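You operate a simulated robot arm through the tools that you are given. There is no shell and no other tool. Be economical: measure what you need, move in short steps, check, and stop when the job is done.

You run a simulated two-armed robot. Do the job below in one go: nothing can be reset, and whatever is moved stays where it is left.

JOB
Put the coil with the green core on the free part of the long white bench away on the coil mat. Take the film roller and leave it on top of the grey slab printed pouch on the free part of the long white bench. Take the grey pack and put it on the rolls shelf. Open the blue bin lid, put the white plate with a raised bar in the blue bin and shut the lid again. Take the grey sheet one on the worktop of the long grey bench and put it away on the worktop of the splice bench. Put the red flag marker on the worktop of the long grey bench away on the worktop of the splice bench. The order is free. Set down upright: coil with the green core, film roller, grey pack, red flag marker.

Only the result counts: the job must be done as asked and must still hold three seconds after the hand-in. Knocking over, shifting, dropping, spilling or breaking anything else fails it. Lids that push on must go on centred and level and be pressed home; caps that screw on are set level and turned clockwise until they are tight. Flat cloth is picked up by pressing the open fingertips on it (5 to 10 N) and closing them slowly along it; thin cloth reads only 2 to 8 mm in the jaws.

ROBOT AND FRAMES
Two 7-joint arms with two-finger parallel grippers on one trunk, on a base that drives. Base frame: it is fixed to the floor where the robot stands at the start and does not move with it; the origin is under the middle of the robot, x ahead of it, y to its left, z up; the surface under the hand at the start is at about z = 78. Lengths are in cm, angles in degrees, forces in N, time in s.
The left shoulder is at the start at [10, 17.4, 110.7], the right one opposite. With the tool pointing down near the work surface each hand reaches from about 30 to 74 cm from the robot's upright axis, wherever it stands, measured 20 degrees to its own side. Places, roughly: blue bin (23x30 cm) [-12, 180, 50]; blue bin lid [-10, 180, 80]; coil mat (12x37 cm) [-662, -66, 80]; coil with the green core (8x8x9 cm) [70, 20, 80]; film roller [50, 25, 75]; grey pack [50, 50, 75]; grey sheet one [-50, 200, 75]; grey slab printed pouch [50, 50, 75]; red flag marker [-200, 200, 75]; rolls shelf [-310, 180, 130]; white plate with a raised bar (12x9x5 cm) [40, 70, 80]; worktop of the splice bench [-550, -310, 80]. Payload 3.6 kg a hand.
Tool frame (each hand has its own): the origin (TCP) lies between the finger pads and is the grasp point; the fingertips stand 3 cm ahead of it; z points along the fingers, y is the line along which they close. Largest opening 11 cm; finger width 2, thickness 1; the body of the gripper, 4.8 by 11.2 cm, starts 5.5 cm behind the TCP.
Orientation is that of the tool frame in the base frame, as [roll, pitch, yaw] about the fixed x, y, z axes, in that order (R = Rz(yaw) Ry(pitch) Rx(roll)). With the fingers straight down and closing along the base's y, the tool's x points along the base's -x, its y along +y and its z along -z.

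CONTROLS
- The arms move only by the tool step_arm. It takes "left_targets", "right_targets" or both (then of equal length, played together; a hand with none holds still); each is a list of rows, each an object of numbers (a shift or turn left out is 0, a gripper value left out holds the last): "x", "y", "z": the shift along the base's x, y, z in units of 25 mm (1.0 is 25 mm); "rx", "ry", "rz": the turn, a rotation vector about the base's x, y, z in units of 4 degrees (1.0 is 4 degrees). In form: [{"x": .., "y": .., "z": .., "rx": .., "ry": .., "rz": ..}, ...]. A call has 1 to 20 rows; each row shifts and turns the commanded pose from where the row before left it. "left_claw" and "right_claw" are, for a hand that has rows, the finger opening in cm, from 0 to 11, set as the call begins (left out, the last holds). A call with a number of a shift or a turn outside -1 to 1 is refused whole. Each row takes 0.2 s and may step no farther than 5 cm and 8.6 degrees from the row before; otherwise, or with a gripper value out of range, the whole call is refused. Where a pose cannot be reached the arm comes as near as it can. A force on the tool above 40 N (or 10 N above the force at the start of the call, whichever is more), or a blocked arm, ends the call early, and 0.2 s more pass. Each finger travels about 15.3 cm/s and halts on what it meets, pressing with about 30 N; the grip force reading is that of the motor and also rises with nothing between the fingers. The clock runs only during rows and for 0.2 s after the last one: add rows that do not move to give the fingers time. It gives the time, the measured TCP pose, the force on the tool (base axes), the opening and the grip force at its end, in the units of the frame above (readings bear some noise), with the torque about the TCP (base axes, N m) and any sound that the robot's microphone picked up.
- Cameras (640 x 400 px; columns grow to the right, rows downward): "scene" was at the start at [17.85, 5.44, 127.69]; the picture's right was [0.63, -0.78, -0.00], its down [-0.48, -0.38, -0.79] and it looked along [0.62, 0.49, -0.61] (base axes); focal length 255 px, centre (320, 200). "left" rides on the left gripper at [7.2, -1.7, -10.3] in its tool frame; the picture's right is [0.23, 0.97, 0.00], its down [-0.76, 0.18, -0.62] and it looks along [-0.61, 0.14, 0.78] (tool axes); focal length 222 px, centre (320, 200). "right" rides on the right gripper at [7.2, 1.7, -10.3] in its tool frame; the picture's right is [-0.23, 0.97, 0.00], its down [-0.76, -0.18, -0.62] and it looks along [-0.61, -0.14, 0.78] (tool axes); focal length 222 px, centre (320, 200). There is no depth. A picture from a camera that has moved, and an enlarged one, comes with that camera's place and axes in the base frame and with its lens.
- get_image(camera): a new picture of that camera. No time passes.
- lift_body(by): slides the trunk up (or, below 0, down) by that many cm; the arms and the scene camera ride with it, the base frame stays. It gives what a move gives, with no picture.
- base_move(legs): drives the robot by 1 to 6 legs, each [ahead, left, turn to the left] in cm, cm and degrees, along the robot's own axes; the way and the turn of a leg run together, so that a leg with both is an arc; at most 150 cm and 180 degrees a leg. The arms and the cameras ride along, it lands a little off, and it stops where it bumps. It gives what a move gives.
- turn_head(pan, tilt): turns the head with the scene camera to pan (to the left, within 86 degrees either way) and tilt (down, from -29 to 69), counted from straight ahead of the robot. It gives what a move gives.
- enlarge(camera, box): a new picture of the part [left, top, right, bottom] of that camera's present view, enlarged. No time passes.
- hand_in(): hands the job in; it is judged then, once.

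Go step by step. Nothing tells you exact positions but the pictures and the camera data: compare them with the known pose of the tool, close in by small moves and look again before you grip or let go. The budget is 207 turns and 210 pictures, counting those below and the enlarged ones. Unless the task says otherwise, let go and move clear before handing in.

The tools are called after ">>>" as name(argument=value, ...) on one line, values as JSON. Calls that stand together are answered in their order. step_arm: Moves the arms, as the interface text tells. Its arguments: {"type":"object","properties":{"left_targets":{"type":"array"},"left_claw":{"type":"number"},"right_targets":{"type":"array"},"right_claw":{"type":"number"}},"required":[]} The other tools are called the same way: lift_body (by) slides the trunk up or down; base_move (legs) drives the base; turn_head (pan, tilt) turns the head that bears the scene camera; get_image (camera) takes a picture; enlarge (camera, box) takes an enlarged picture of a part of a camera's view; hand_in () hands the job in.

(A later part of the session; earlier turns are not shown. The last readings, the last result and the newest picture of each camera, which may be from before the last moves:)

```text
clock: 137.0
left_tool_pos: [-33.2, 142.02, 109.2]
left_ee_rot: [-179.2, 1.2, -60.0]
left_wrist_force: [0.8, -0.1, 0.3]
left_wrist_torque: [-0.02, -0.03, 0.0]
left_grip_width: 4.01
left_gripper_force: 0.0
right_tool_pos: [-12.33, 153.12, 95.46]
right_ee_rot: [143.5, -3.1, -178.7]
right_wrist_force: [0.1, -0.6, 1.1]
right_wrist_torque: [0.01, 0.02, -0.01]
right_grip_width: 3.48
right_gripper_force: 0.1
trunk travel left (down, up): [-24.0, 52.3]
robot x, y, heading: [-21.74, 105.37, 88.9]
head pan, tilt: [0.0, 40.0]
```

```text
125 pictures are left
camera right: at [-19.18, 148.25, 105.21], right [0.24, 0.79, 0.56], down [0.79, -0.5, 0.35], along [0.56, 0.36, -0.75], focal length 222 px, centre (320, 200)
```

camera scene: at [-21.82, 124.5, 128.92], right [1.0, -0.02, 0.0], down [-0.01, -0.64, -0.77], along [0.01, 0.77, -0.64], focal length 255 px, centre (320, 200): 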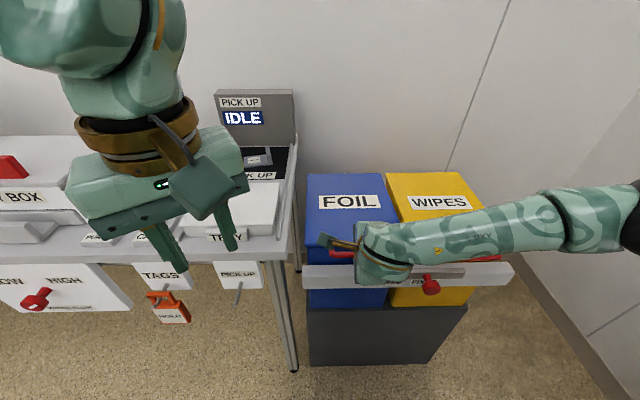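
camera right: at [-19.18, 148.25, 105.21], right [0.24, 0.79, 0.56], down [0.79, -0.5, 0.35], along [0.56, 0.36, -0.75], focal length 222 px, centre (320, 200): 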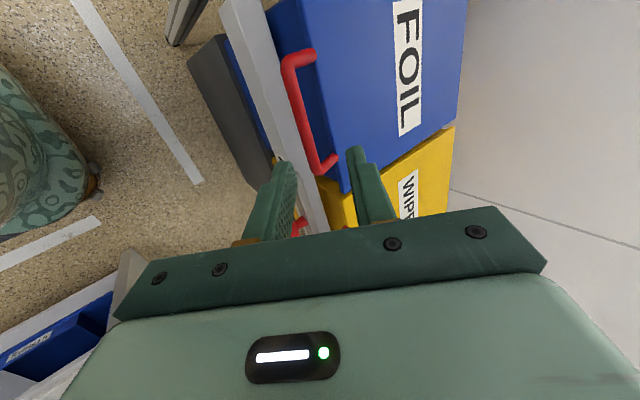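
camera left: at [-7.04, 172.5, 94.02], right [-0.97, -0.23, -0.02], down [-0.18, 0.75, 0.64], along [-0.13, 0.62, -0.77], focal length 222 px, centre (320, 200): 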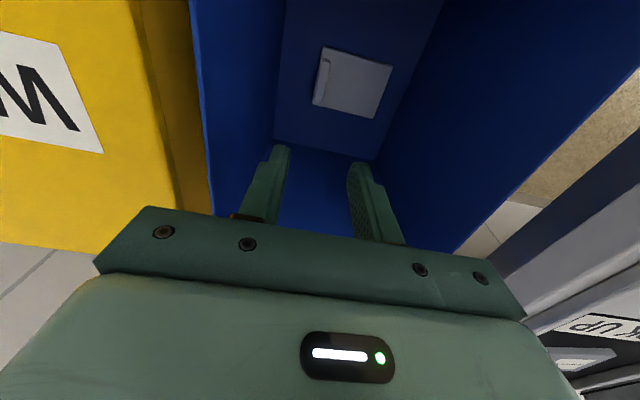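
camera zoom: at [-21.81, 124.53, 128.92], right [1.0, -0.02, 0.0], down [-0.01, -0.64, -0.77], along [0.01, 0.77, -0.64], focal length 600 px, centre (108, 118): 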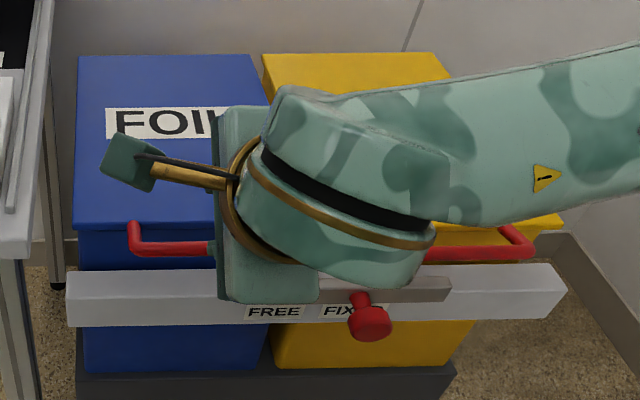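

The lid is down. I pull the right hand back to a downward pose and check.

>>> step_arm(right_targets=[{"rx": -1, "z": 1, "x": 0.5}, {"rx": -1, "z": 1, "x": 0.5}, {"rx": -1, "z": 1, "x": 0.5}, {"rx": -1, "z": 1, "y": -0.3, "x": 0.5}, {"rx": -1, "z": 1, "y": -0.3, "x": 0.5}, {"rx": -1, "z": 1, "y": -0.3, "x": 0.5}, {"rx": -1, "z": 1, "y": -0.3, "x": 0.5}, {"rx": -1, "y": -0.3, "x": 0.5}, {"rx": -1, "x": 0.5}, {}])

>>> enlarge(camera="scene", box=[280, 150, 540, 320])

>>> turn_head(pan=40, tilt=35)

>>> get_image(camera="scene")

```text
clock: 139.2
left_tool_pos: [-33.23, 141.89, 109.23]
left_ee_rot: [-179.1, 1.2, -60.1]
left_wrist_force: [0.4, 0.0, 0.6]
left_wrist_torque: [0.01, -0.02, 0.03]
left_grip_width: 4.02
left_gripper_force: 0.0
right_tool_pos: [-1.17, 149.41, 113.03]
right_ee_rot: [179.7, -3.2, 179.2]
right_wrist_force: [-0.2, 1.1, -0.4]
right_wrist_torque: [-0.05, -0.02, -0.01]
right_grip_width: 3.45
right_gripper_force: 0.1
trunk travel left (down, up): [-24.0, 52.3]
robot x, y, heading: [-22.09, 105.25, 89.1]
head pan, tilt: [0.0, 40.0]
```

```text
2.35 times, centred on (410, 235) of scene
camera zoom: at [-21.82, 124.51, 128.93], right [1.0, -0.02, 0.0], down [-0.01, -0.64, -0.77], along [0.01, 0.77, -0.64], focal length 600 px, centre (108, 118)
```

zoom: 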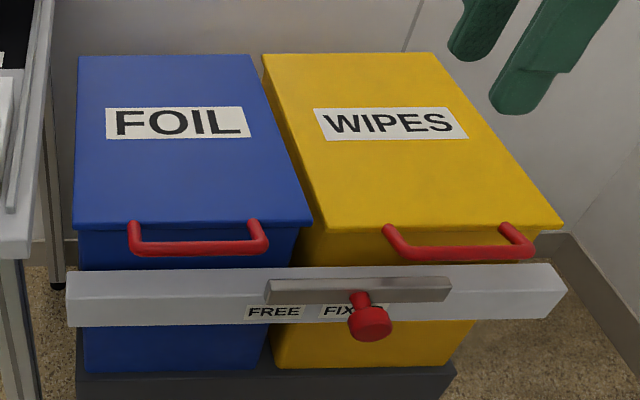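

```text
clock: 140.2
left_tool_pos: [-33.25, 141.92, 109.24]
left_ee_rot: [-179.1, 1.2, -59.9]
left_wrist_force: [0.2, 0.2, 0.8]
left_wrist_torque: [-0.02, 0.02, 0.03]
left_grip_width: 4.0
left_gripper_force: 0.0
right_tool_pos: [-1.16, 149.46, 113.05]
right_ee_rot: [179.6, -3.2, 179.2]
right_wrist_force: [0.2, -0.3, 0.2]
right_wrist_torque: [0.04, 0.0, -0.01]
right_grip_width: 3.5
right_gripper_force: 0.0
trunk travel left (down, up): [-24.0, 52.3]
robot x, y, heading: [-21.93, 105.53, 88.9]
head pan, tilt: [40.0, 35.0]
```

```text
123 pictures are left
camera scene: at [-27.49, 122.87, 129.68], right [0.78, 0.63, 0.0], down [0.36, -0.45, -0.82], along [-0.51, 0.64, -0.57], focal length 255 px, centre (320, 200)
```

scene: 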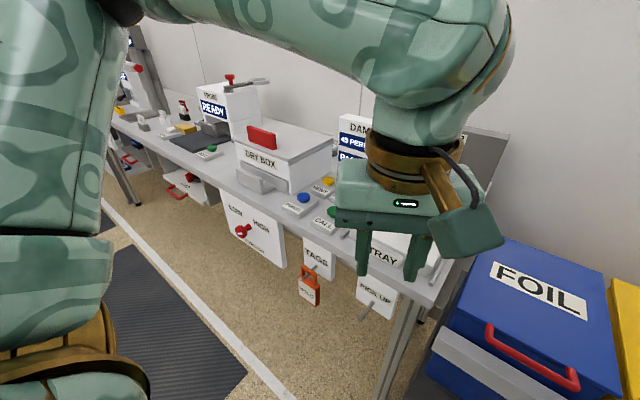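

The bin is shut. I go back to the white bench for the grey pack (left hand) and the coil (right hand).

>>> base_move(legs=[[-73, 0, 0], [0, 0, -89], [20, 0, 0]])

>>> turn_head(pan=5, tilt=45)

>>> get_image(camera="scene")

>>> get_image(camera="left")

>>> get_image(camera="right")

```text
clock: 149.2
left_tool_pos: [33.4, 45.18, 109.17]
left_ee_rot: [-179.1, 1.3, -146.9]
left_wrist_force: [0.2, -0.2, -0.9]
left_wrist_torque: [0.01, 0.01, -0.01]
left_grip_width: 4.01
left_gripper_force: 0.0
right_tool_pos: [42.71, 13.59, 112.84]
right_ee_rot: [179.7, -3.2, 92.4]
right_wrist_force: [0.4, -0.3, 0.1]
right_wrist_torque: [0.0, 0.02, 0.03]
right_grip_width: 3.48
right_gripper_force: 0.1
trunk travel left (down, up): [-24.0, 52.3]
robot x, y, heading: [-2.14, 31.74, 1.9]
head pan, tilt: [40.0, 35.0]
```

```text
clock: 150.2
left_tool_pos: [33.27, 45.15, 109.23]
left_ee_rot: [-179.2, 1.1, -146.8]
left_wrist_force: [-0.3, 0.6, 1.3]
left_wrist_torque: [0.0, 0.01, 0.02]
left_grip_width: 4.0
left_gripper_force: 0.0
right_tool_pos: [42.65, 13.57, 113.07]
right_ee_rot: [179.6, -3.3, 92.3]
right_wrist_force: [-0.3, 0.8, -0.3]
right_wrist_torque: [0.04, 0.0, 0.02]
right_grip_width: 3.52
right_gripper_force: 0.1
trunk travel left (down, up): [-24.0, 52.3]
robot x, y, heading: [-2.36, 31.44, 2.1]
head pan, tilt: [5.0, 45.0]
```

```text
122 pictures are left
camera scene: at [15.89, 33.19, 128.2], right [0.12, -0.99, 0.0], down [-0.7, -0.09, -0.71], along [0.7, 0.09, -0.71], focal length 255 px, centre (320, 200)
```

scene: 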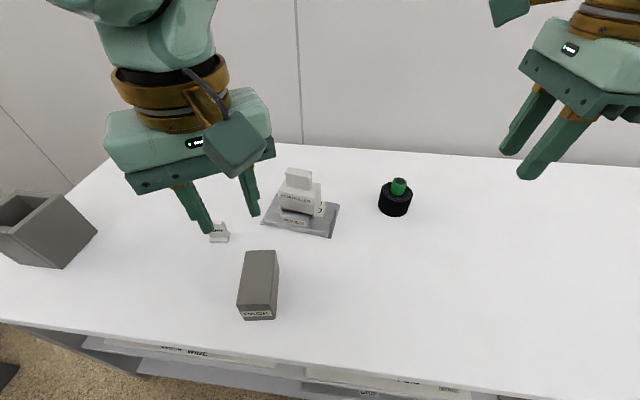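

```text
121 pictures are left
camera left: at [27.85, 39.75, 119.47], right [-0.72, 0.69, -0.02], down [0.52, 0.56, 0.64], along [0.45, 0.45, -0.77], focal length 222 px, centre (320, 200)
```

left: 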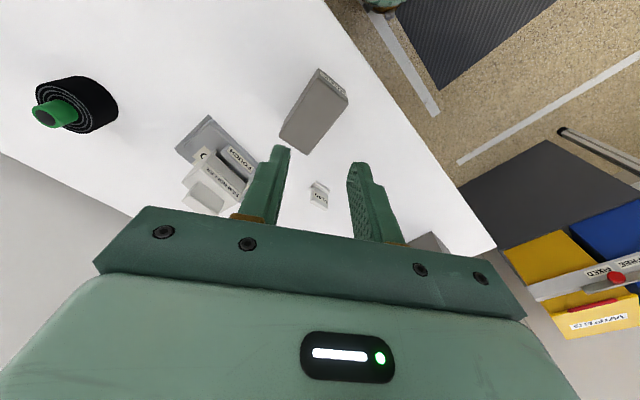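

```text
120 pictures are left
camera right: at [43.83, 20.32, 123.72], right [0.98, -0.19, -0.01], down [-0.15, -0.8, 0.58], along [-0.11, -0.57, -0.82], focal length 222 px, centre (320, 200)
```

right: 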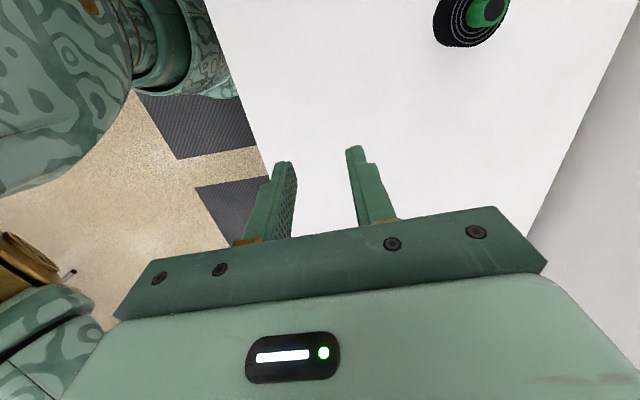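

>>> enlarge(camera="scene", box=[200, 220, 330, 330])

>>> enlarge(camera="scene", box=[350, 160, 440, 230])

```text
3.64 times, centred on (265, 275) of scene
camera zoom: at [15.89, 33.19, 128.2], right [0.12, -0.99, 0.0], down [-0.7, -0.09, -0.71], along [0.7, 0.09, -0.71], focal length 928 px, centre (520, -73)
```

zoom: 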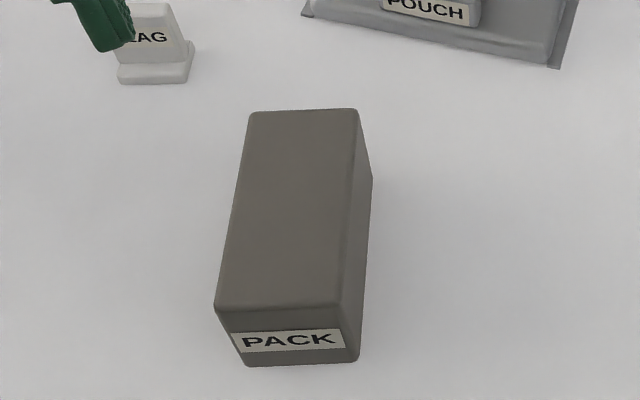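

```text
5.71 times, centred on (395, 195) of scene
camera zoom: at [15.89, 33.19, 128.2], right [0.12, -0.99, 0.0], down [-0.7, -0.09, -0.71], along [0.7, 0.09, -0.71], focal length 1458 px, centre (-109, 229)
```

zoom: 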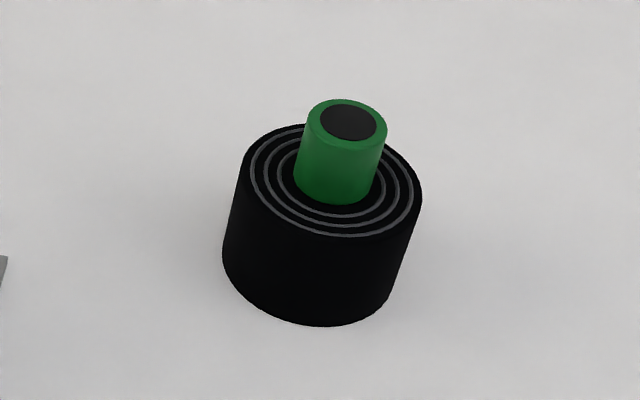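

Pack: centre about (37.5, 47.5), turned 9°, top z 85.3. Coil: core centre about (65.3, 19.9), core top z 87. I bring both hands above them.

>>> step_arm(left_targets=[{"x": 0.17, "y": 0.09, "rz": -0.6}, {"x": 0.17, "y": 0.09, "rz": -0.6}, {"x": 0.17, "y": 0.09, "rz": -0.6}, {"x": 0.17, "y": 0.09, "rz": -0.6}, {"x": 0.17, "y": 0.09, "rz": -0.6}, {"x": 0.17, "y": 0.09, "rz": -0.6}, {"x": 0.17, "y": 0.09, "rz": -0.6}, {"x": 0.17, "y": 0.09, "rz": -0.6}, {"x": 0.17, "y": 0.09, "rz": -0.6}, {"x": 0.17, "y": 0.09, "rz": -0.55, "z": -1}, {"z": -1}, {"z": -1}, {"z": -1}], left_claw=9.5, right_targets=[{"x": 0.9, "y": 0.25, "rx": -0.4}, {"x": 0.9, "y": 0.25, "rx": -0.4}, {"x": 0.9, "y": 0.25}, {"x": 0.9, "y": 0.25}, {"x": 0.9, "y": 0.25}, {"x": 0.9, "y": 0.25}, {"x": 0.9, "y": 0.25}, {"x": 0.9, "y": 0.25}, {"x": 0.9, "y": 0.25}, {"x": 0.9, "y": 0.25, "z": -1}, {"z": -1}, {"z": -1}, {"z": -1}], right_claw=7)

>>> get_image(camera="scene")

>>> get_image(camera="left")

>>> get_image(camera="right")

```text
clock: 153.0
left_tool_pos: [37.43, 47.41, 99.37]
left_ee_rot: [-179.2, 1.2, -170.7]
left_wrist_force: [0.7, 0.2, 0.9]
left_wrist_torque: [0.03, -0.01, -0.02]
left_grip_width: 9.49
left_gripper_force: 0.0
right_tool_pos: [65.87, 19.91, 104.0]
right_ee_rot: [179.8, 0.0, 92.4]
right_wrist_force: [1.1, 0.5, -0.2]
right_wrist_torque: [0.0, 0.04, 0.01]
right_grip_width: 6.99
right_gripper_force: 0.0
right hand out of reach, approached as far as the arm can: row 10, 11, 12, 13
trunk travel left (down, up): [-24.0, 52.3]
robot x, y, heading: [-2.35, 31.51, 2.1]
head pan, tilt: [5.0, 45.0]
```

```text
117 pictures are left
camera scene: at [15.96, 33.2, 128.19], right [0.12, -0.99, 0.0], down [-0.7, -0.09, -0.71], along [0.7, 0.09, -0.71], focal length 255 px, centre (320, 200)
```

scene: 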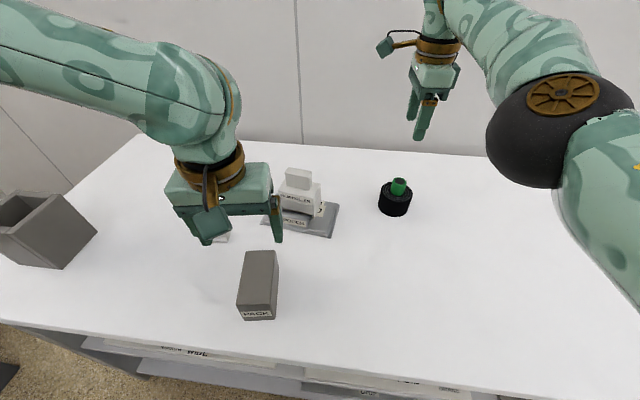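

```text
116 pictures are left
camera left: at [30.33, 44.64, 109.58], right [-0.38, 0.92, -0.02], down [0.71, 0.31, 0.64], along [0.59, 0.23, -0.77], focal length 222 px, centre (320, 200)
```

left: 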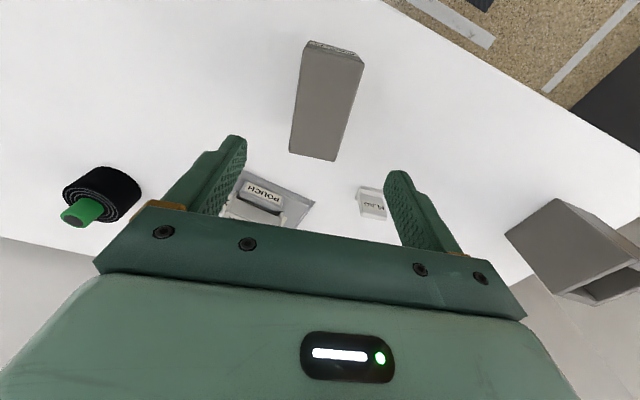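

```text
115 pictures are left
camera right: at [67.0, 27.24, 114.4], right [0.98, -0.19, 0.0], down [-0.15, -0.77, 0.62], along [-0.11, -0.61, -0.78], focal length 222 px, centre (320, 200)
```

right: 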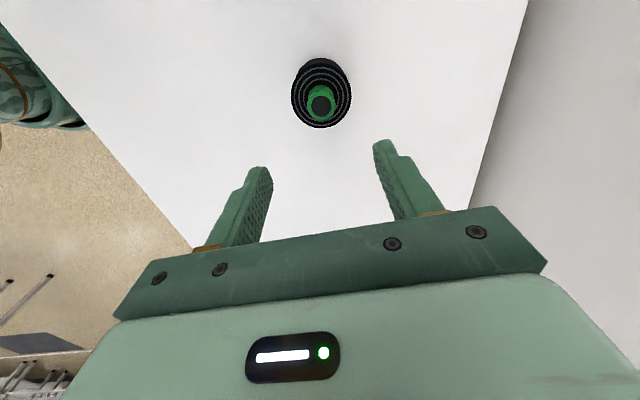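

>>> step_arm(left_targets=[{"x": -0.25, "z": -1}, {"z": -1}, {"z": -1}, {"z": -1}, {"z": -1}, {"z": -0.9}, {"z": -0.8}, {}], right_targets=[{"z": -0.9}, {"z": -0.9}, {"z": -0.9}, {"z": -0.9}, {"z": -0.9}, {"z": -0.6}, {}, {}])

>>> get_image(camera="left")

>>> get_image(camera="right")

>>> get_image(camera="scene")

```text
clock: 154.8
left_tool_pos: [36.81, 47.49, 82.57]
left_ee_rot: [-179.3, 1.3, -170.8]
left_wrist_force: [-1.4, -0.5, 0.0]
left_wrist_torque: [-0.01, 0.01, -0.01]
left_grip_width: 9.48
left_gripper_force: 0.0
right_tool_pos: [66.66, 20.08, 91.44]
right_ee_rot: [179.8, 0.0, 92.3]
right_wrist_force: [0.2, 0.0, 0.3]
right_wrist_torque: [0.01, -0.03, -0.03]
right_grip_width: 6.98
right_gripper_force: 0.1
right hand out of reach, approached as far as the arm can: row 1, 3
trunk travel left (down, up): [-24.0, 52.3]
robot x, y, heading: [-2.52, 32.06, 1.9]
head pan, tilt: [5.0, 45.0]
```

```text
114 pictures are left
camera left: at [29.66, 44.66, 92.81], right [-0.38, 0.92, -0.02], down [0.71, 0.31, 0.64], along [0.59, 0.23, -0.77], focal length 222 px, centre (320, 200)
```

left: 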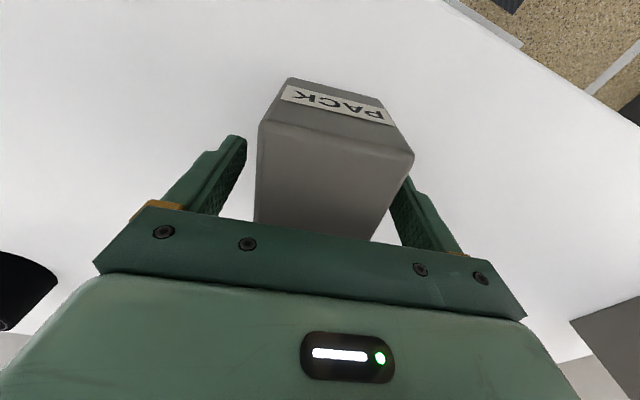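

```text
113 pictures are left
camera right: at [67.89, 27.44, 101.71], right [0.98, -0.19, 0.0], down [-0.15, -0.77, 0.62], along [-0.11, -0.61, -0.78], focal length 222 px, centre (320, 200)
```

right: 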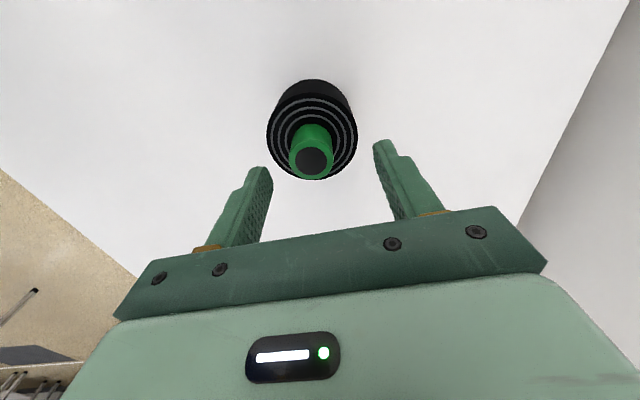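

```text
112 pictures are left
camera scene: at [15.88, 33.19, 128.21], right [0.12, -0.99, 0.0], down [-0.7, -0.09, -0.71], along [0.7, 0.09, -0.71], focal length 255 px, centre (320, 200)
```

scene: 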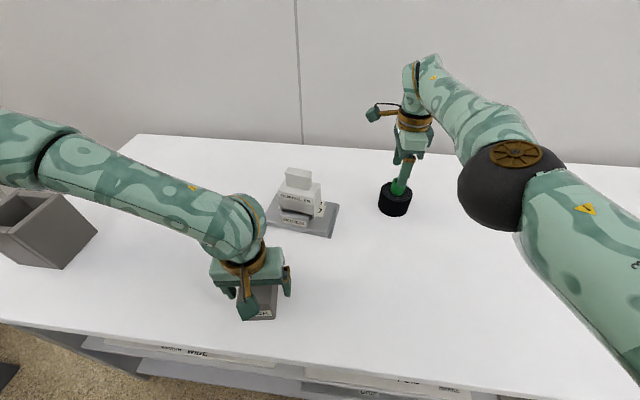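

>>> step_arm(left_targets=[{"y": 0.15}, {}, {}, {}, {}, {}], left_claw=0, right_targets=[{"x": -0.3, "y": -0.1, "z": -0.6}, {"z": -0.6}, {"z": -0.6}, {}, {}, {}])

>>> get_image(camera="right")

>>> enlarge(camera="scene", box=[350, 120, 460, 230])

```text
clock: 156.2
left_tool_pos: [36.89, 47.84, 82.58]
left_ee_rot: [-179.3, 1.3, -170.7]
left_wrist_force: [0.8, -5.1, 13.1]
left_wrist_torque: [0.21, 0.33, 0.02]
left_grip_width: 6.0
left_gripper_force: 30.8
right_tool_pos: [66.6, 19.85, 86.88]
right_ee_rot: [179.6, -0.1, 92.4]
right_wrist_force: [-0.4, -0.6, 0.5]
right_wrist_torque: [-0.02, 0.01, -0.03]
right_grip_width: 7.0
right_gripper_force: 0.1
right hand out of reach, approached as far as the arm can: row 1
trunk travel left (down, up): [-24.0, 52.3]
robot x, y, heading: [-2.94, 31.77, 2.2]
head pan, tilt: [5.0, 45.0]
```

```text
111 pictures are left
camera right: at [67.77, 27.22, 97.26], right [0.98, -0.19, 0.0], down [-0.15, -0.77, 0.62], along [-0.11, -0.61, -0.78], focal length 222 px, centre (320, 200)
```

right: 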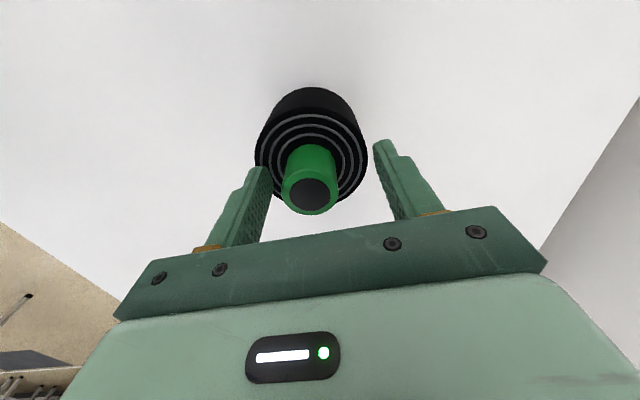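

```text
3.64 times, centred on (405, 175) of scene
camera zoom: at [15.84, 33.11, 128.22], right [0.12, -0.99, 0.0], down [-0.7, -0.09, -0.71], along [0.7, 0.09, -0.71], focal length 928 px, centre (11, 291)
```

zoom: 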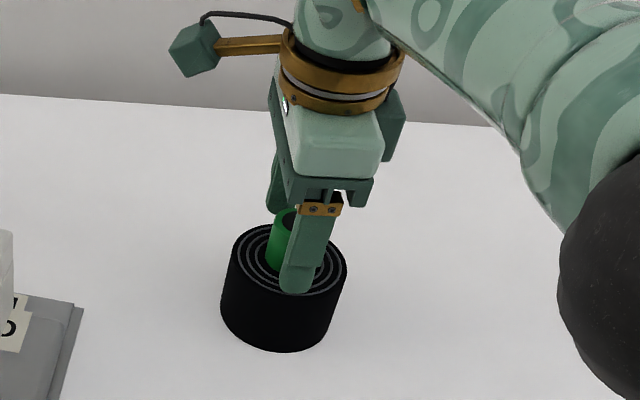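

>>> step_arm(right_targets=[{"x": -0.25, "y": -0.06}, {}])

>>> step_arm(right_targets=[{}, {}, {}, {}], right_claw=0)

>>> step_arm(right_targets=[{"z": 0.4}, {"z": 0.8}, {"z": 0.8}, {"z": 0.8}, {}], left_targets=[{"z": 0.4}, {"z": 0.8}, {"z": 0.8}, {"z": 0.8}, {}])

>>> get_image(camera="scene")

```text
clock: 156.8
left_tool_pos: [36.83, 47.92, 82.62]
left_ee_rot: [-179.2, 1.3, -170.7]
left_wrist_force: [1.8, -4.7, 13.8]
left_wrist_torque: [0.25, 0.26, 0.03]
left_grip_width: 6.01
left_gripper_force: 29.1
right_tool_pos: [66.43, 19.85, 86.91]
right_ee_rot: [179.7, 0.0, 92.3]
right_wrist_force: [0.5, -0.2, 0.9]
right_wrist_torque: [-0.01, 0.01, -0.01]
right_grip_width: 7.03
right_gripper_force: 0.1
right hand out of reach, approached as far as the arm can: row 1
trunk travel left (down, up): [-24.0, 52.3]
robot x, y, heading: [-2.68, 31.84, 2.0]
head pan, tilt: [5.0, 45.0]
```

```text
clock: 157.8
left_tool_pos: [36.82, 47.78, 82.51]
left_ee_rot: [-179.2, 1.3, -170.7]
left_wrist_force: [0.9, -2.6, 17.9]
left_wrist_torque: [0.44, 0.17, 0.0]
left_grip_width: 5.99
left_gripper_force: 30.0
right_tool_pos: [66.45, 19.86, 86.92]
right_ee_rot: [179.8, 0.0, 92.3]
right_wrist_force: [3.4, -0.2, 1.1]
right_wrist_torque: [0.02, 0.03, 0.02]
right_grip_width: 3.33
right_gripper_force: 29.9
trunk travel left (down, up): [-24.0, 52.3]
robot x, y, heading: [-2.33, 32.11, 2.3]
head pan, tilt: [5.0, 45.0]
```

```text
clock: 159.0
left_tool_pos: [36.84, 47.71, 89.54]
left_ee_rot: [-179.2, 1.1, -170.6]
left_wrist_force: [0.1, 0.4, -4.2]
left_wrist_torque: [0.01, 0.04, -0.01]
left_grip_width: 5.99
left_gripper_force: 29.7
right_tool_pos: [66.8, 20.0, 93.79]
right_ee_rot: [179.8, 0.0, 92.3]
right_wrist_force: [0.4, 1.4, -5.1]
right_wrist_torque: [-0.01, 0.03, 0.0]
right_grip_width: 3.35
right_gripper_force: 30.3
trunk travel left (down, up): [-24.0, 52.3]
robot x, y, heading: [-2.47, 31.73, 2.1]
head pan, tilt: [5.0, 45.0]
```

```text
109 pictures are left
camera scene: at [16.03, 33.21, 128.17], right [0.12, -0.99, 0.0], down [-0.7, -0.09, -0.71], along [0.7, 0.09, -0.71], focal length 255 px, centre (320, 200)
```

scene: 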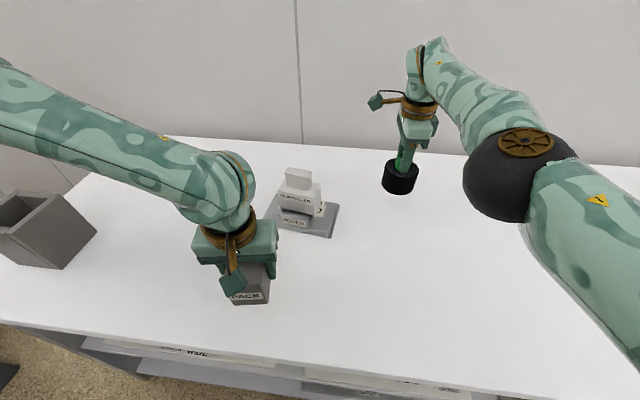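

Both are held. I draw the hands in, back away and turn to face along −x to see the way.

>>> step_arm(right_targets=[{"z": 1}, {"z": 1}, {"z": 1}, {"z": 1}, {"x": -1}, {"x": -1}, {"x": -1}, {"x": -1}, {"x": -1}, {"x": -1}, {"x": -1}, {"x": -1}, {"x": -1, "z": 0.3}, {}], left_targets=[{"z": 1}, {"z": 1}, {"z": 1}, {"z": 1}, {"z": 1}, {"z": 1}, {"z": 0.5}, {}, {}, {}, {}, {}, {}, {}])

>>> base_move(legs=[[-48, 0, 0], [0, 0, 90]])

>>> turn_head(pan=75, tilt=15)

>>> get_image(camera="scene")

>>> turn_head(pan=35, tilt=15)

>>> get_image(camera="scene")

```text
clock: 162.0
left_tool_pos: [36.91, 47.75, 105.82]
left_ee_rot: [-179.2, 1.2, -170.6]
left_wrist_force: [0.1, -0.7, -3.0]
left_wrist_torque: [0.02, 0.07, -0.02]
left_grip_width: 6.02
left_gripper_force: 29.7
right_tool_pos: [64.73, 22.3, 106.8]
right_ee_rot: [179.9, 0.0, 92.3]
right_wrist_force: [0.6, 0.2, -5.3]
right_wrist_torque: [0.0, 0.01, -0.01]
right_grip_width: 3.33
right_gripper_force: 30.0
right hand out of reach, approached as far as the arm can: row 4, 5, 6, 7, 8, 9, 10, 11, 12, 13
trunk travel left (down, up): [-24.0, 52.3]
robot x, y, heading: [-2.34, 31.57, 2.2]
head pan, tilt: [5.0, 45.0]
```

```text
clock: 168.7
left_tool_pos: [-66.15, 69.72, 105.93]
left_ee_rot: [-179.1, 1.2, -81.2]
left_wrist_force: [0.7, 0.4, -4.3]
left_wrist_torque: [-0.02, -0.03, 0.0]
left_grip_width: 6.0
left_gripper_force: 30.2
right_tool_pos: [-40.33, 97.44, 106.81]
right_ee_rot: [180.0, 0.0, -178.2]
right_wrist_force: [0.0, 1.1, -4.6]
right_wrist_torque: [-0.02, -0.03, -0.02]
right_grip_width: 3.35
right_gripper_force: 30.1
trunk travel left (down, up): [-24.0, 52.3]
robot x, y, heading: [-50.43, 30.08, 91.4]
head pan, tilt: [5.0, 45.0]
```

```text
clock: 170.1
left_tool_pos: [-66.16, 69.68, 105.92]
left_ee_rot: [-179.2, 1.2, -81.0]
left_wrist_force: [-0.1, 0.2, -4.7]
left_wrist_torque: [-0.04, -0.01, 0.03]
left_grip_width: 6.01
left_gripper_force: 30.1
right_tool_pos: [-40.39, 97.19, 106.76]
right_ee_rot: [179.9, 0.0, -178.1]
right_wrist_force: [-0.4, -0.1, -5.2]
right_wrist_torque: [0.04, 0.0, 0.01]
right_grip_width: 3.31
right_gripper_force: 29.8
trunk travel left (down, up): [-24.0, 52.3]
robot x, y, heading: [-50.35, 30.11, 91.2]
head pan, tilt: [75.0, 15.0]
```

```text
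108 pictures are left
camera scene: at [-60.07, 43.05, 132.87], right [0.23, 0.97, 0.0], down [0.25, -0.06, -0.97], along [-0.94, 0.22, -0.26], focal length 255 px, centre (320, 200)
```

scene: 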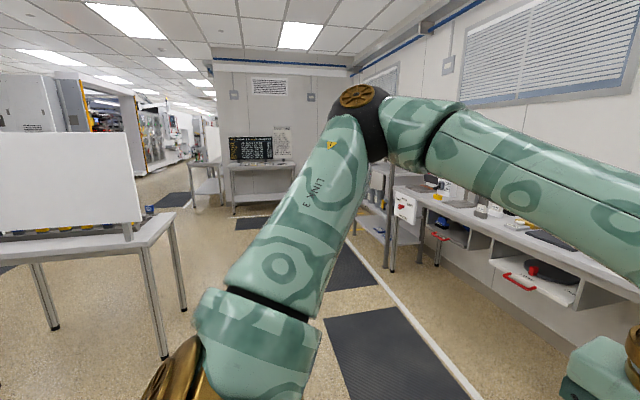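

```text
clock: 171.2
left_tool_pos: [-66.09, 69.65, 105.77]
left_ee_rot: [-179.2, 1.3, -81.1]
left_wrist_force: [-0.3, 0.0, -4.3]
left_wrist_torque: [-0.01, 0.02, 0.04]
left_grip_width: 5.97
left_gripper_force: 29.9
right_tool_pos: [-40.3, 97.13, 106.77]
right_ee_rot: [179.9, 0.0, -178.2]
right_wrist_force: [0.4, 0.3, -4.3]
right_wrist_torque: [-0.02, 0.03, -0.02]
right_grip_width: 3.32
right_gripper_force: 30.2
trunk travel left (down, up): [-24.0, 52.3]
robot x, y, heading: [-50.62, 30.2, 91.5]
head pan, tilt: [35.0, 15.0]
```

```text
107 pictures are left
camera scene: at [-56.56, 48.38, 132.87], right [0.8, 0.6, 0.0], down [0.15, -0.21, -0.97], along [-0.58, 0.77, -0.26], focal length 255 px, centre (320, 200)
```

scene: 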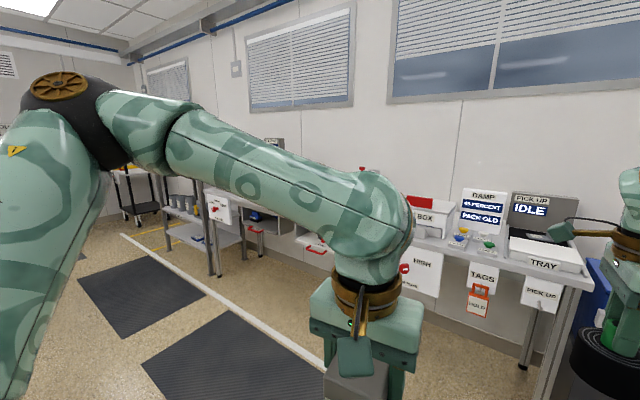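

>>> base_move(legs=[[22, 0, -1], [0, 130, 0], [0, 120, 0]])

>>> turn_head(pan=10, tilt=10)

>>> get_image(camera="scene")

>>> turn_head(pan=-45, tilt=25)

>>> get_image(camera="scene")

```text
clock: 184.8
left_tool_pos: [-319.2, 85.12, 105.87]
left_ee_rot: [-179.2, 1.2, -80.4]
left_wrist_force: [0.8, 0.1, -3.8]
left_wrist_torque: [-0.02, -0.03, -0.03]
left_grip_width: 6.01
left_gripper_force: 29.5
right_tool_pos: [-293.84, 113.13, 106.77]
right_ee_rot: [179.8, 0.0, -177.2]
right_wrist_force: [0.0, -0.1, -4.2]
right_wrist_torque: [0.01, 0.02, -0.01]
right_grip_width: 3.29
right_gripper_force: 30.0
trunk travel left (down, up): [-24.0, 52.3]
robot x, y, heading: [-302.95, 45.73, 92.1]
head pan, tilt: [35.0, 15.0]
```

```text
clock: 185.6
left_tool_pos: [-319.09, 85.08, 105.76]
left_ee_rot: [-179.2, 1.2, -80.2]
left_wrist_force: [-0.2, -0.3, -4.3]
left_wrist_torque: [-0.04, 0.0, -0.02]
left_grip_width: 5.97
left_gripper_force: 30.1
right_tool_pos: [-293.84, 113.0, 106.9]
right_ee_rot: [179.8, -0.1, -177.3]
right_wrist_force: [0.0, -0.4, -4.6]
right_wrist_torque: [0.0, 0.01, -0.01]
right_grip_width: 3.29
right_gripper_force: 29.7
trunk travel left (down, up): [-24.0, 52.3]
robot x, y, heading: [-302.73, 45.75, 92.4]
head pan, tilt: [10.0, 10.0]
```

```text
106 pictures are left
camera scene: at [-305.67, 65.56, 133.68], right [0.98, 0.22, 0.0], down [0.04, -0.17, -0.98], along [-0.21, 0.96, -0.18], focal length 255 px, centre (320, 200)
```

scene: 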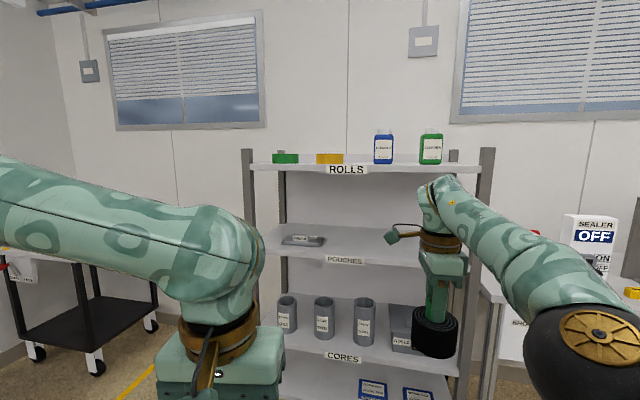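

```text
clock: 186.9
left_tool_pos: [-319.17, 85.19, 105.76]
left_ee_rot: [-179.3, 1.1, -80.3]
left_wrist_force: [-0.2, 0.3, -4.0]
left_wrist_torque: [-0.07, -0.04, 0.01]
left_grip_width: 5.97
left_gripper_force: 29.6
right_tool_pos: [-293.81, 113.0, 106.75]
right_ee_rot: [180.0, 0.0, -177.3]
right_wrist_force: [0.6, 0.5, -3.9]
right_wrist_torque: [0.02, 0.0, 0.02]
right_grip_width: 3.31
right_gripper_force: 30.0
trunk travel left (down, up): [-24.0, 52.3]
robot x, y, heading: [-302.56, 45.53, 92.4]
head pan, tilt: [-45.0, 25.0]
```

```text
105 pictures are left
camera scene: at [-297.43, 63.27, 131.25], right [0.74, -0.68, 0.0], down [-0.29, -0.31, -0.91], along [0.61, 0.67, -0.42], focal length 255 px, centre (320, 200)
```

scene: 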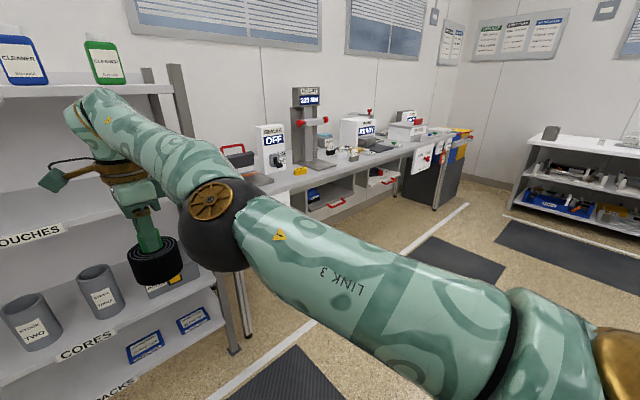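

The rolls shelf is the rack's top board, with room between the rolls and the bottles. I first turn and draw in the right arm (coil), then raise the trunk for a view of the top board.

>>> step_arm(right_targets=[{"rz": 1}, {"rz": 1}, {"rz": 1}, {"rz": 1}, {"rz": 1}, {"rz": 1}, {"rz": 1}, {"rz": 1}, {"rz": 1}, {"rz": 1}, {"rz": 1, "y": -0.6}, {"rz": 1, "y": -0.6}, {"rz": 1, "y": -0.6}, {"rz": 1, "y": -0.6}, {"rz": 1, "y": -0.6}, {"rz": 1, "y": -0.6}, {"rz": 1, "y": -0.6}, {"rz": 1, "y": -0.6}, {"rz": 1, "y": -0.6}, {"rz": 1, "y": -0.6}])

>>> lift_body(by=30)

>>> turn_head(pan=5, tilt=20)

>>> get_image(camera="scene")

```text
clock: 191.1
left_tool_pos: [-319.13, 85.1, 105.82]
left_ee_rot: [-179.2, 1.2, -80.3]
left_wrist_force: [0.0, 0.1, -4.0]
left_wrist_torque: [-0.03, -0.03, 0.01]
left_grip_width: 5.97
left_gripper_force: 29.5
right_tool_pos: [-293.77, 99.35, 106.97]
right_ee_rot: [179.8, -0.1, -97.3]
right_wrist_force: [0.0, 0.4, -3.9]
right_wrist_torque: [0.0, 0.0, 0.0]
right_grip_width: 3.31
right_gripper_force: 30.0
right hand out of reach, approached as far as the arm can: row 11
trunk travel left (down, up): [-24.0, 52.3]
robot x, y, heading: [-302.81, 45.86, 92.5]
head pan, tilt: [-45.0, 25.0]
```

```text
clock: 194.1
left_tool_pos: [-319.2, 85.08, 135.69]
left_ee_rot: [-179.2, 1.2, -80.3]
left_wrist_force: [-0.6, 0.5, -3.5]
left_wrist_torque: [-0.06, 0.02, 0.02]
left_grip_width: 5.99
left_gripper_force: 29.7
right_tool_pos: [-293.83, 99.43, 136.83]
right_ee_rot: [179.9, -0.2, -97.4]
right_wrist_force: [-0.5, 0.2, -4.0]
right_wrist_torque: [0.02, 0.0, 0.02]
right_grip_width: 3.31
right_gripper_force: 30.0
trunk travel left (down, up): [-54.0, 22.3]
robot x, y, heading: [-302.77, 45.6, 92.4]
head pan, tilt: [-45.0, 25.0]
```

```text
clock: 195.3
left_tool_pos: [-319.19, 85.13, 135.77]
left_ee_rot: [-179.2, 1.2, -80.3]
left_wrist_force: [0.7, 0.5, -3.3]
left_wrist_torque: [-0.07, -0.01, -0.01]
left_grip_width: 5.98
left_gripper_force: 30.4
right_tool_pos: [-293.82, 99.38, 136.94]
right_ee_rot: [179.9, 0.0, -97.4]
right_wrist_force: [0.4, 0.1, -5.3]
right_wrist_torque: [-0.04, -0.01, -0.02]
right_grip_width: 3.29
right_gripper_force: 30.0
trunk travel left (down, up): [-54.0, 22.3]
robot x, y, heading: [-303.03, 46.01, 92.6]
head pan, tilt: [5.0, 20.0]
```

```text
104 pictures are left
camera scene: at [-304.48, 56.94, 162.46], right [0.99, 0.13, 0.0], down [0.04, -0.34, -0.94], along [-0.12, 0.93, -0.34], focal length 255 px, centre (320, 200)
```

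scene: 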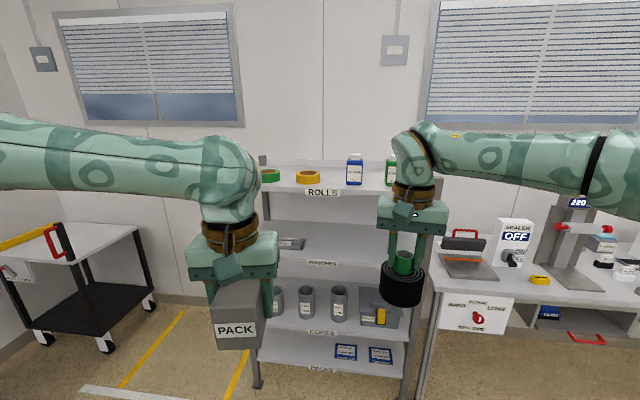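

>>> step_arm(right_targets=[{"y": -0.8, "x": 0.5}, {"y": -0.8, "x": 0.5}, {"y": -0.8, "x": 0.5}, {"y": -0.8, "x": 0.5}, {"y": -0.8, "x": 0.5}, {"y": -0.8, "x": 0.5}, {"y": -0.8, "x": 0.5}, {"y": -0.8, "x": 0.5}, {"y": -0.8}, {}])

>>> enlarge(camera="scene", box=[245, 140, 445, 220])

```text
clock: 197.5
left_tool_pos: [-319.02, 85.1, 135.7]
left_ee_rot: [-179.3, 1.2, -80.3]
left_wrist_force: [0.4, 0.7, -4.4]
left_wrist_torque: [-0.03, -0.04, 0.01]
left_grip_width: 5.98
left_gripper_force: 30.1
right_tool_pos: [-283.94, 81.4, 137.05]
right_ee_rot: [179.8, -0.1, -97.3]
right_wrist_force: [0.2, -0.1, -4.0]
right_wrist_torque: [-0.02, 0.01, 0.03]
right_grip_width: 3.32
right_gripper_force: 30.0
trunk travel left (down, up): [-54.0, 22.3]
robot x, y, heading: [-302.73, 45.64, 92.4]
head pan, tilt: [5.0, 20.0]
```

```text
3.20 times, centred on (345, 180) of scene
camera zoom: at [-304.48, 56.95, 162.46], right [0.99, 0.13, 0.0], down [0.04, -0.34, -0.94], along [-0.12, 0.93, -0.34], focal length 816 px, centre (240, 264)
```

zoom: 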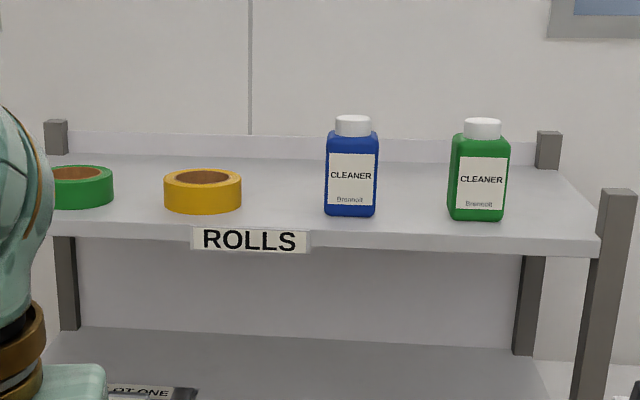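

>>> step_arm(left_targets=[{"z": 1, "rz": -0.6}, {"z": 1, "rz": -0.6}, {"z": 1, "rz": -0.6}, {"z": 1, "rz": -0.6}, {}], right_targets=[{"z": 1}, {"z": 1}, {"z": 1}, {"z": 1}, {}])

>>> base_move(legs=[[68, -9, -2.4]])

>>> turn_head(pan=10, tilt=35)

>>> get_image(camera="scene")

>>> get_image(camera="left")

```text
clock: 198.7
left_tool_pos: [-319.1, 85.15, 145.74]
left_ee_rot: [-179.2, 1.2, -89.9]
left_wrist_force: [0.1, 0.1, -4.2]
left_wrist_torque: [-0.07, -0.01, 0.0]
left_grip_width: 6.0
left_gripper_force: 29.7
right_tool_pos: [-283.87, 81.4, 146.94]
right_ee_rot: [179.9, -0.1, -97.4]
right_wrist_force: [-0.2, 0.5, -4.8]
right_wrist_torque: [0.01, -0.02, 0.04]
right_grip_width: 3.29
right_gripper_force: 30.0
trunk travel left (down, up): [-54.0, 22.3]
robot x, y, heading: [-303.06, 45.45, 92.7]
head pan, tilt: [5.0, 20.0]
```

```text
clock: 202.4
left_tool_pos: [-309.56, 153.82, 145.73]
left_ee_rot: [-179.1, 1.2, -92.5]
left_wrist_force: [1.0, -0.2, -4.4]
left_wrist_torque: [-0.03, 0.02, -0.03]
left_grip_width: 5.99
left_gripper_force: 29.9
right_tool_pos: [-274.55, 148.57, 146.84]
right_ee_rot: [179.8, 0.0, -99.9]
right_wrist_force: [-0.9, -0.4, -4.3]
right_wrist_torque: [-0.01, 0.01, 0.0]
right_grip_width: 3.32
right_gripper_force: 29.9
trunk travel left (down, up): [-54.0, 22.3]
robot x, y, heading: [-295.2, 114.03, 89.7]
head pan, tilt: [5.0, 20.0]
```

```text
clock: 203.2
left_tool_pos: [-309.53, 153.92, 145.87]
left_ee_rot: [-179.2, 1.2, -92.5]
left_wrist_force: [-0.1, 0.3, -3.6]
left_wrist_torque: [-0.06, -0.02, 0.03]
left_grip_width: 5.97
left_gripper_force: 30.3
right_tool_pos: [-274.41, 148.61, 146.92]
right_ee_rot: [180.0, -0.1, -99.9]
right_wrist_force: [-0.1, -0.2, -4.2]
right_wrist_torque: [-0.06, 0.02, -0.01]
right_grip_width: 3.29
right_gripper_force: 30.1
trunk travel left (down, up): [-54.0, 22.3]
robot x, y, heading: [-294.98, 114.25, 89.8]
head pan, tilt: [10.0, 35.0]
```

```text
102 pictures are left
camera scene: at [-296.83, 124.55, 160.08], right [0.99, 0.17, 0.0], down [0.1, -0.57, -0.82], along [-0.14, 0.81, -0.57], focal length 255 px, centre (320, 200)
```

scene: 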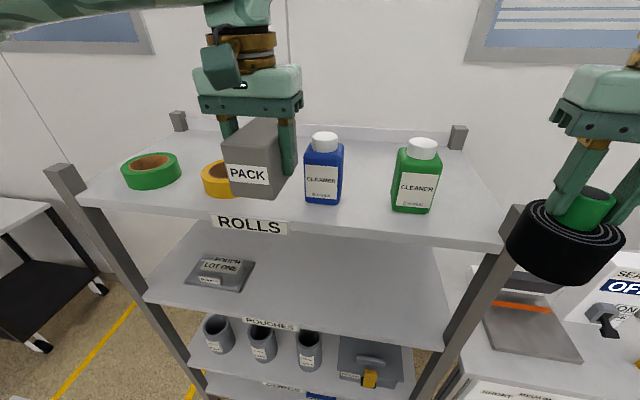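

```text
101 pictures are left
camera left: at [-308.33, 146.39, 156.01], right [-0.98, -0.18, -0.02], down [-0.15, 0.76, 0.64], along [-0.1, 0.63, -0.77], focal length 222 px, centre (320, 200)
```

left: 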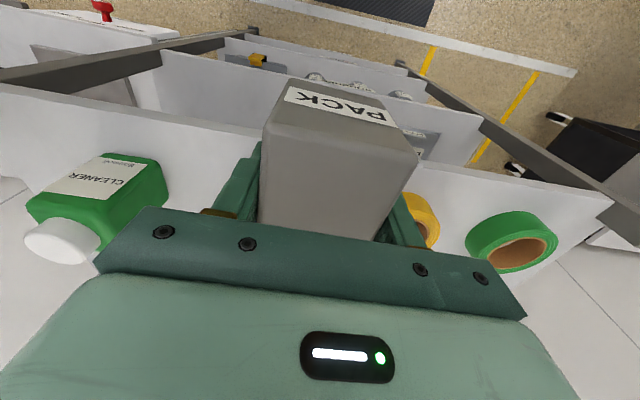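

>>> step_arm(left_targets=[{"x": -0.8, "rz": 0.3}, {"x": -0.8, "rz": 0.3}, {"y": 0.95}, {"y": 0.95}, {"y": 0.95}, {"y": 0.95}, {"y": 0.95}, {"y": 0.95}, {"y": 0.95}, {"y": 0.95}, {"y": 0.95}, {"y": 0.95}, {"y": 0.95}, {"y": 0.8}, {}])

>>> get_image(camera="scene")

>>> get_image(camera="left")

```text
clock: 206.4
left_tool_pos: [-316.7, 163.16, 146.21]
left_ee_rot: [-179.0, 1.3, -90.1]
left_wrist_force: [0.2, -0.2, -3.3]
left_wrist_torque: [-0.03, -0.01, 0.0]
left_grip_width: 6.02
left_gripper_force: 30.5
left hand out of reach, approached as far as the arm can: row 5, 6, 7, 8, 9, 10, 11, 12, 13, 14
right_tool_pos: [-274.44, 148.67, 146.91]
right_ee_rot: [179.8, -0.1, -99.9]
right_wrist_force: [1.1, 0.6, -3.8]
right_wrist_torque: [-0.03, -0.06, 0.02]
right_grip_width: 3.32
right_gripper_force: 29.9
trunk travel left (down, up): [-54.0, 22.3]
robot x, y, heading: [-294.74, 113.88, 89.4]
head pan, tilt: [10.0, 35.0]
```

```text
100 pictures are left
camera scene: at [-296.85, 124.52, 160.08], right [0.99, 0.17, 0.0], down [0.1, -0.57, -0.82], along [-0.14, 0.81, -0.57], focal length 255 px, centre (320, 200)
```

scene: 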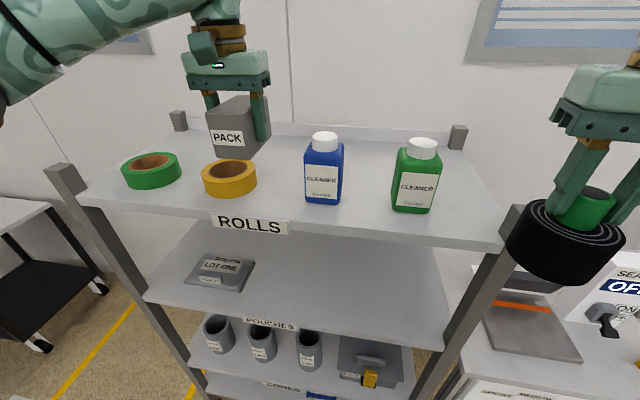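

```text
99 pictures are left
camera left: at [-315.25, 155.59, 156.52], right [-0.97, -0.23, -0.02], down [-0.19, 0.75, 0.64], along [-0.13, 0.63, -0.77], focal length 222 px, centre (320, 200)
```

left: 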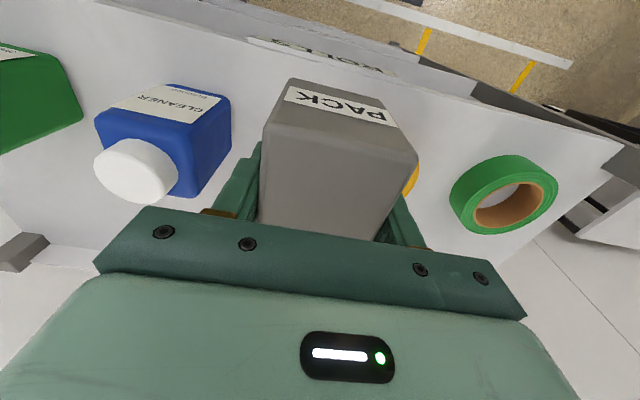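

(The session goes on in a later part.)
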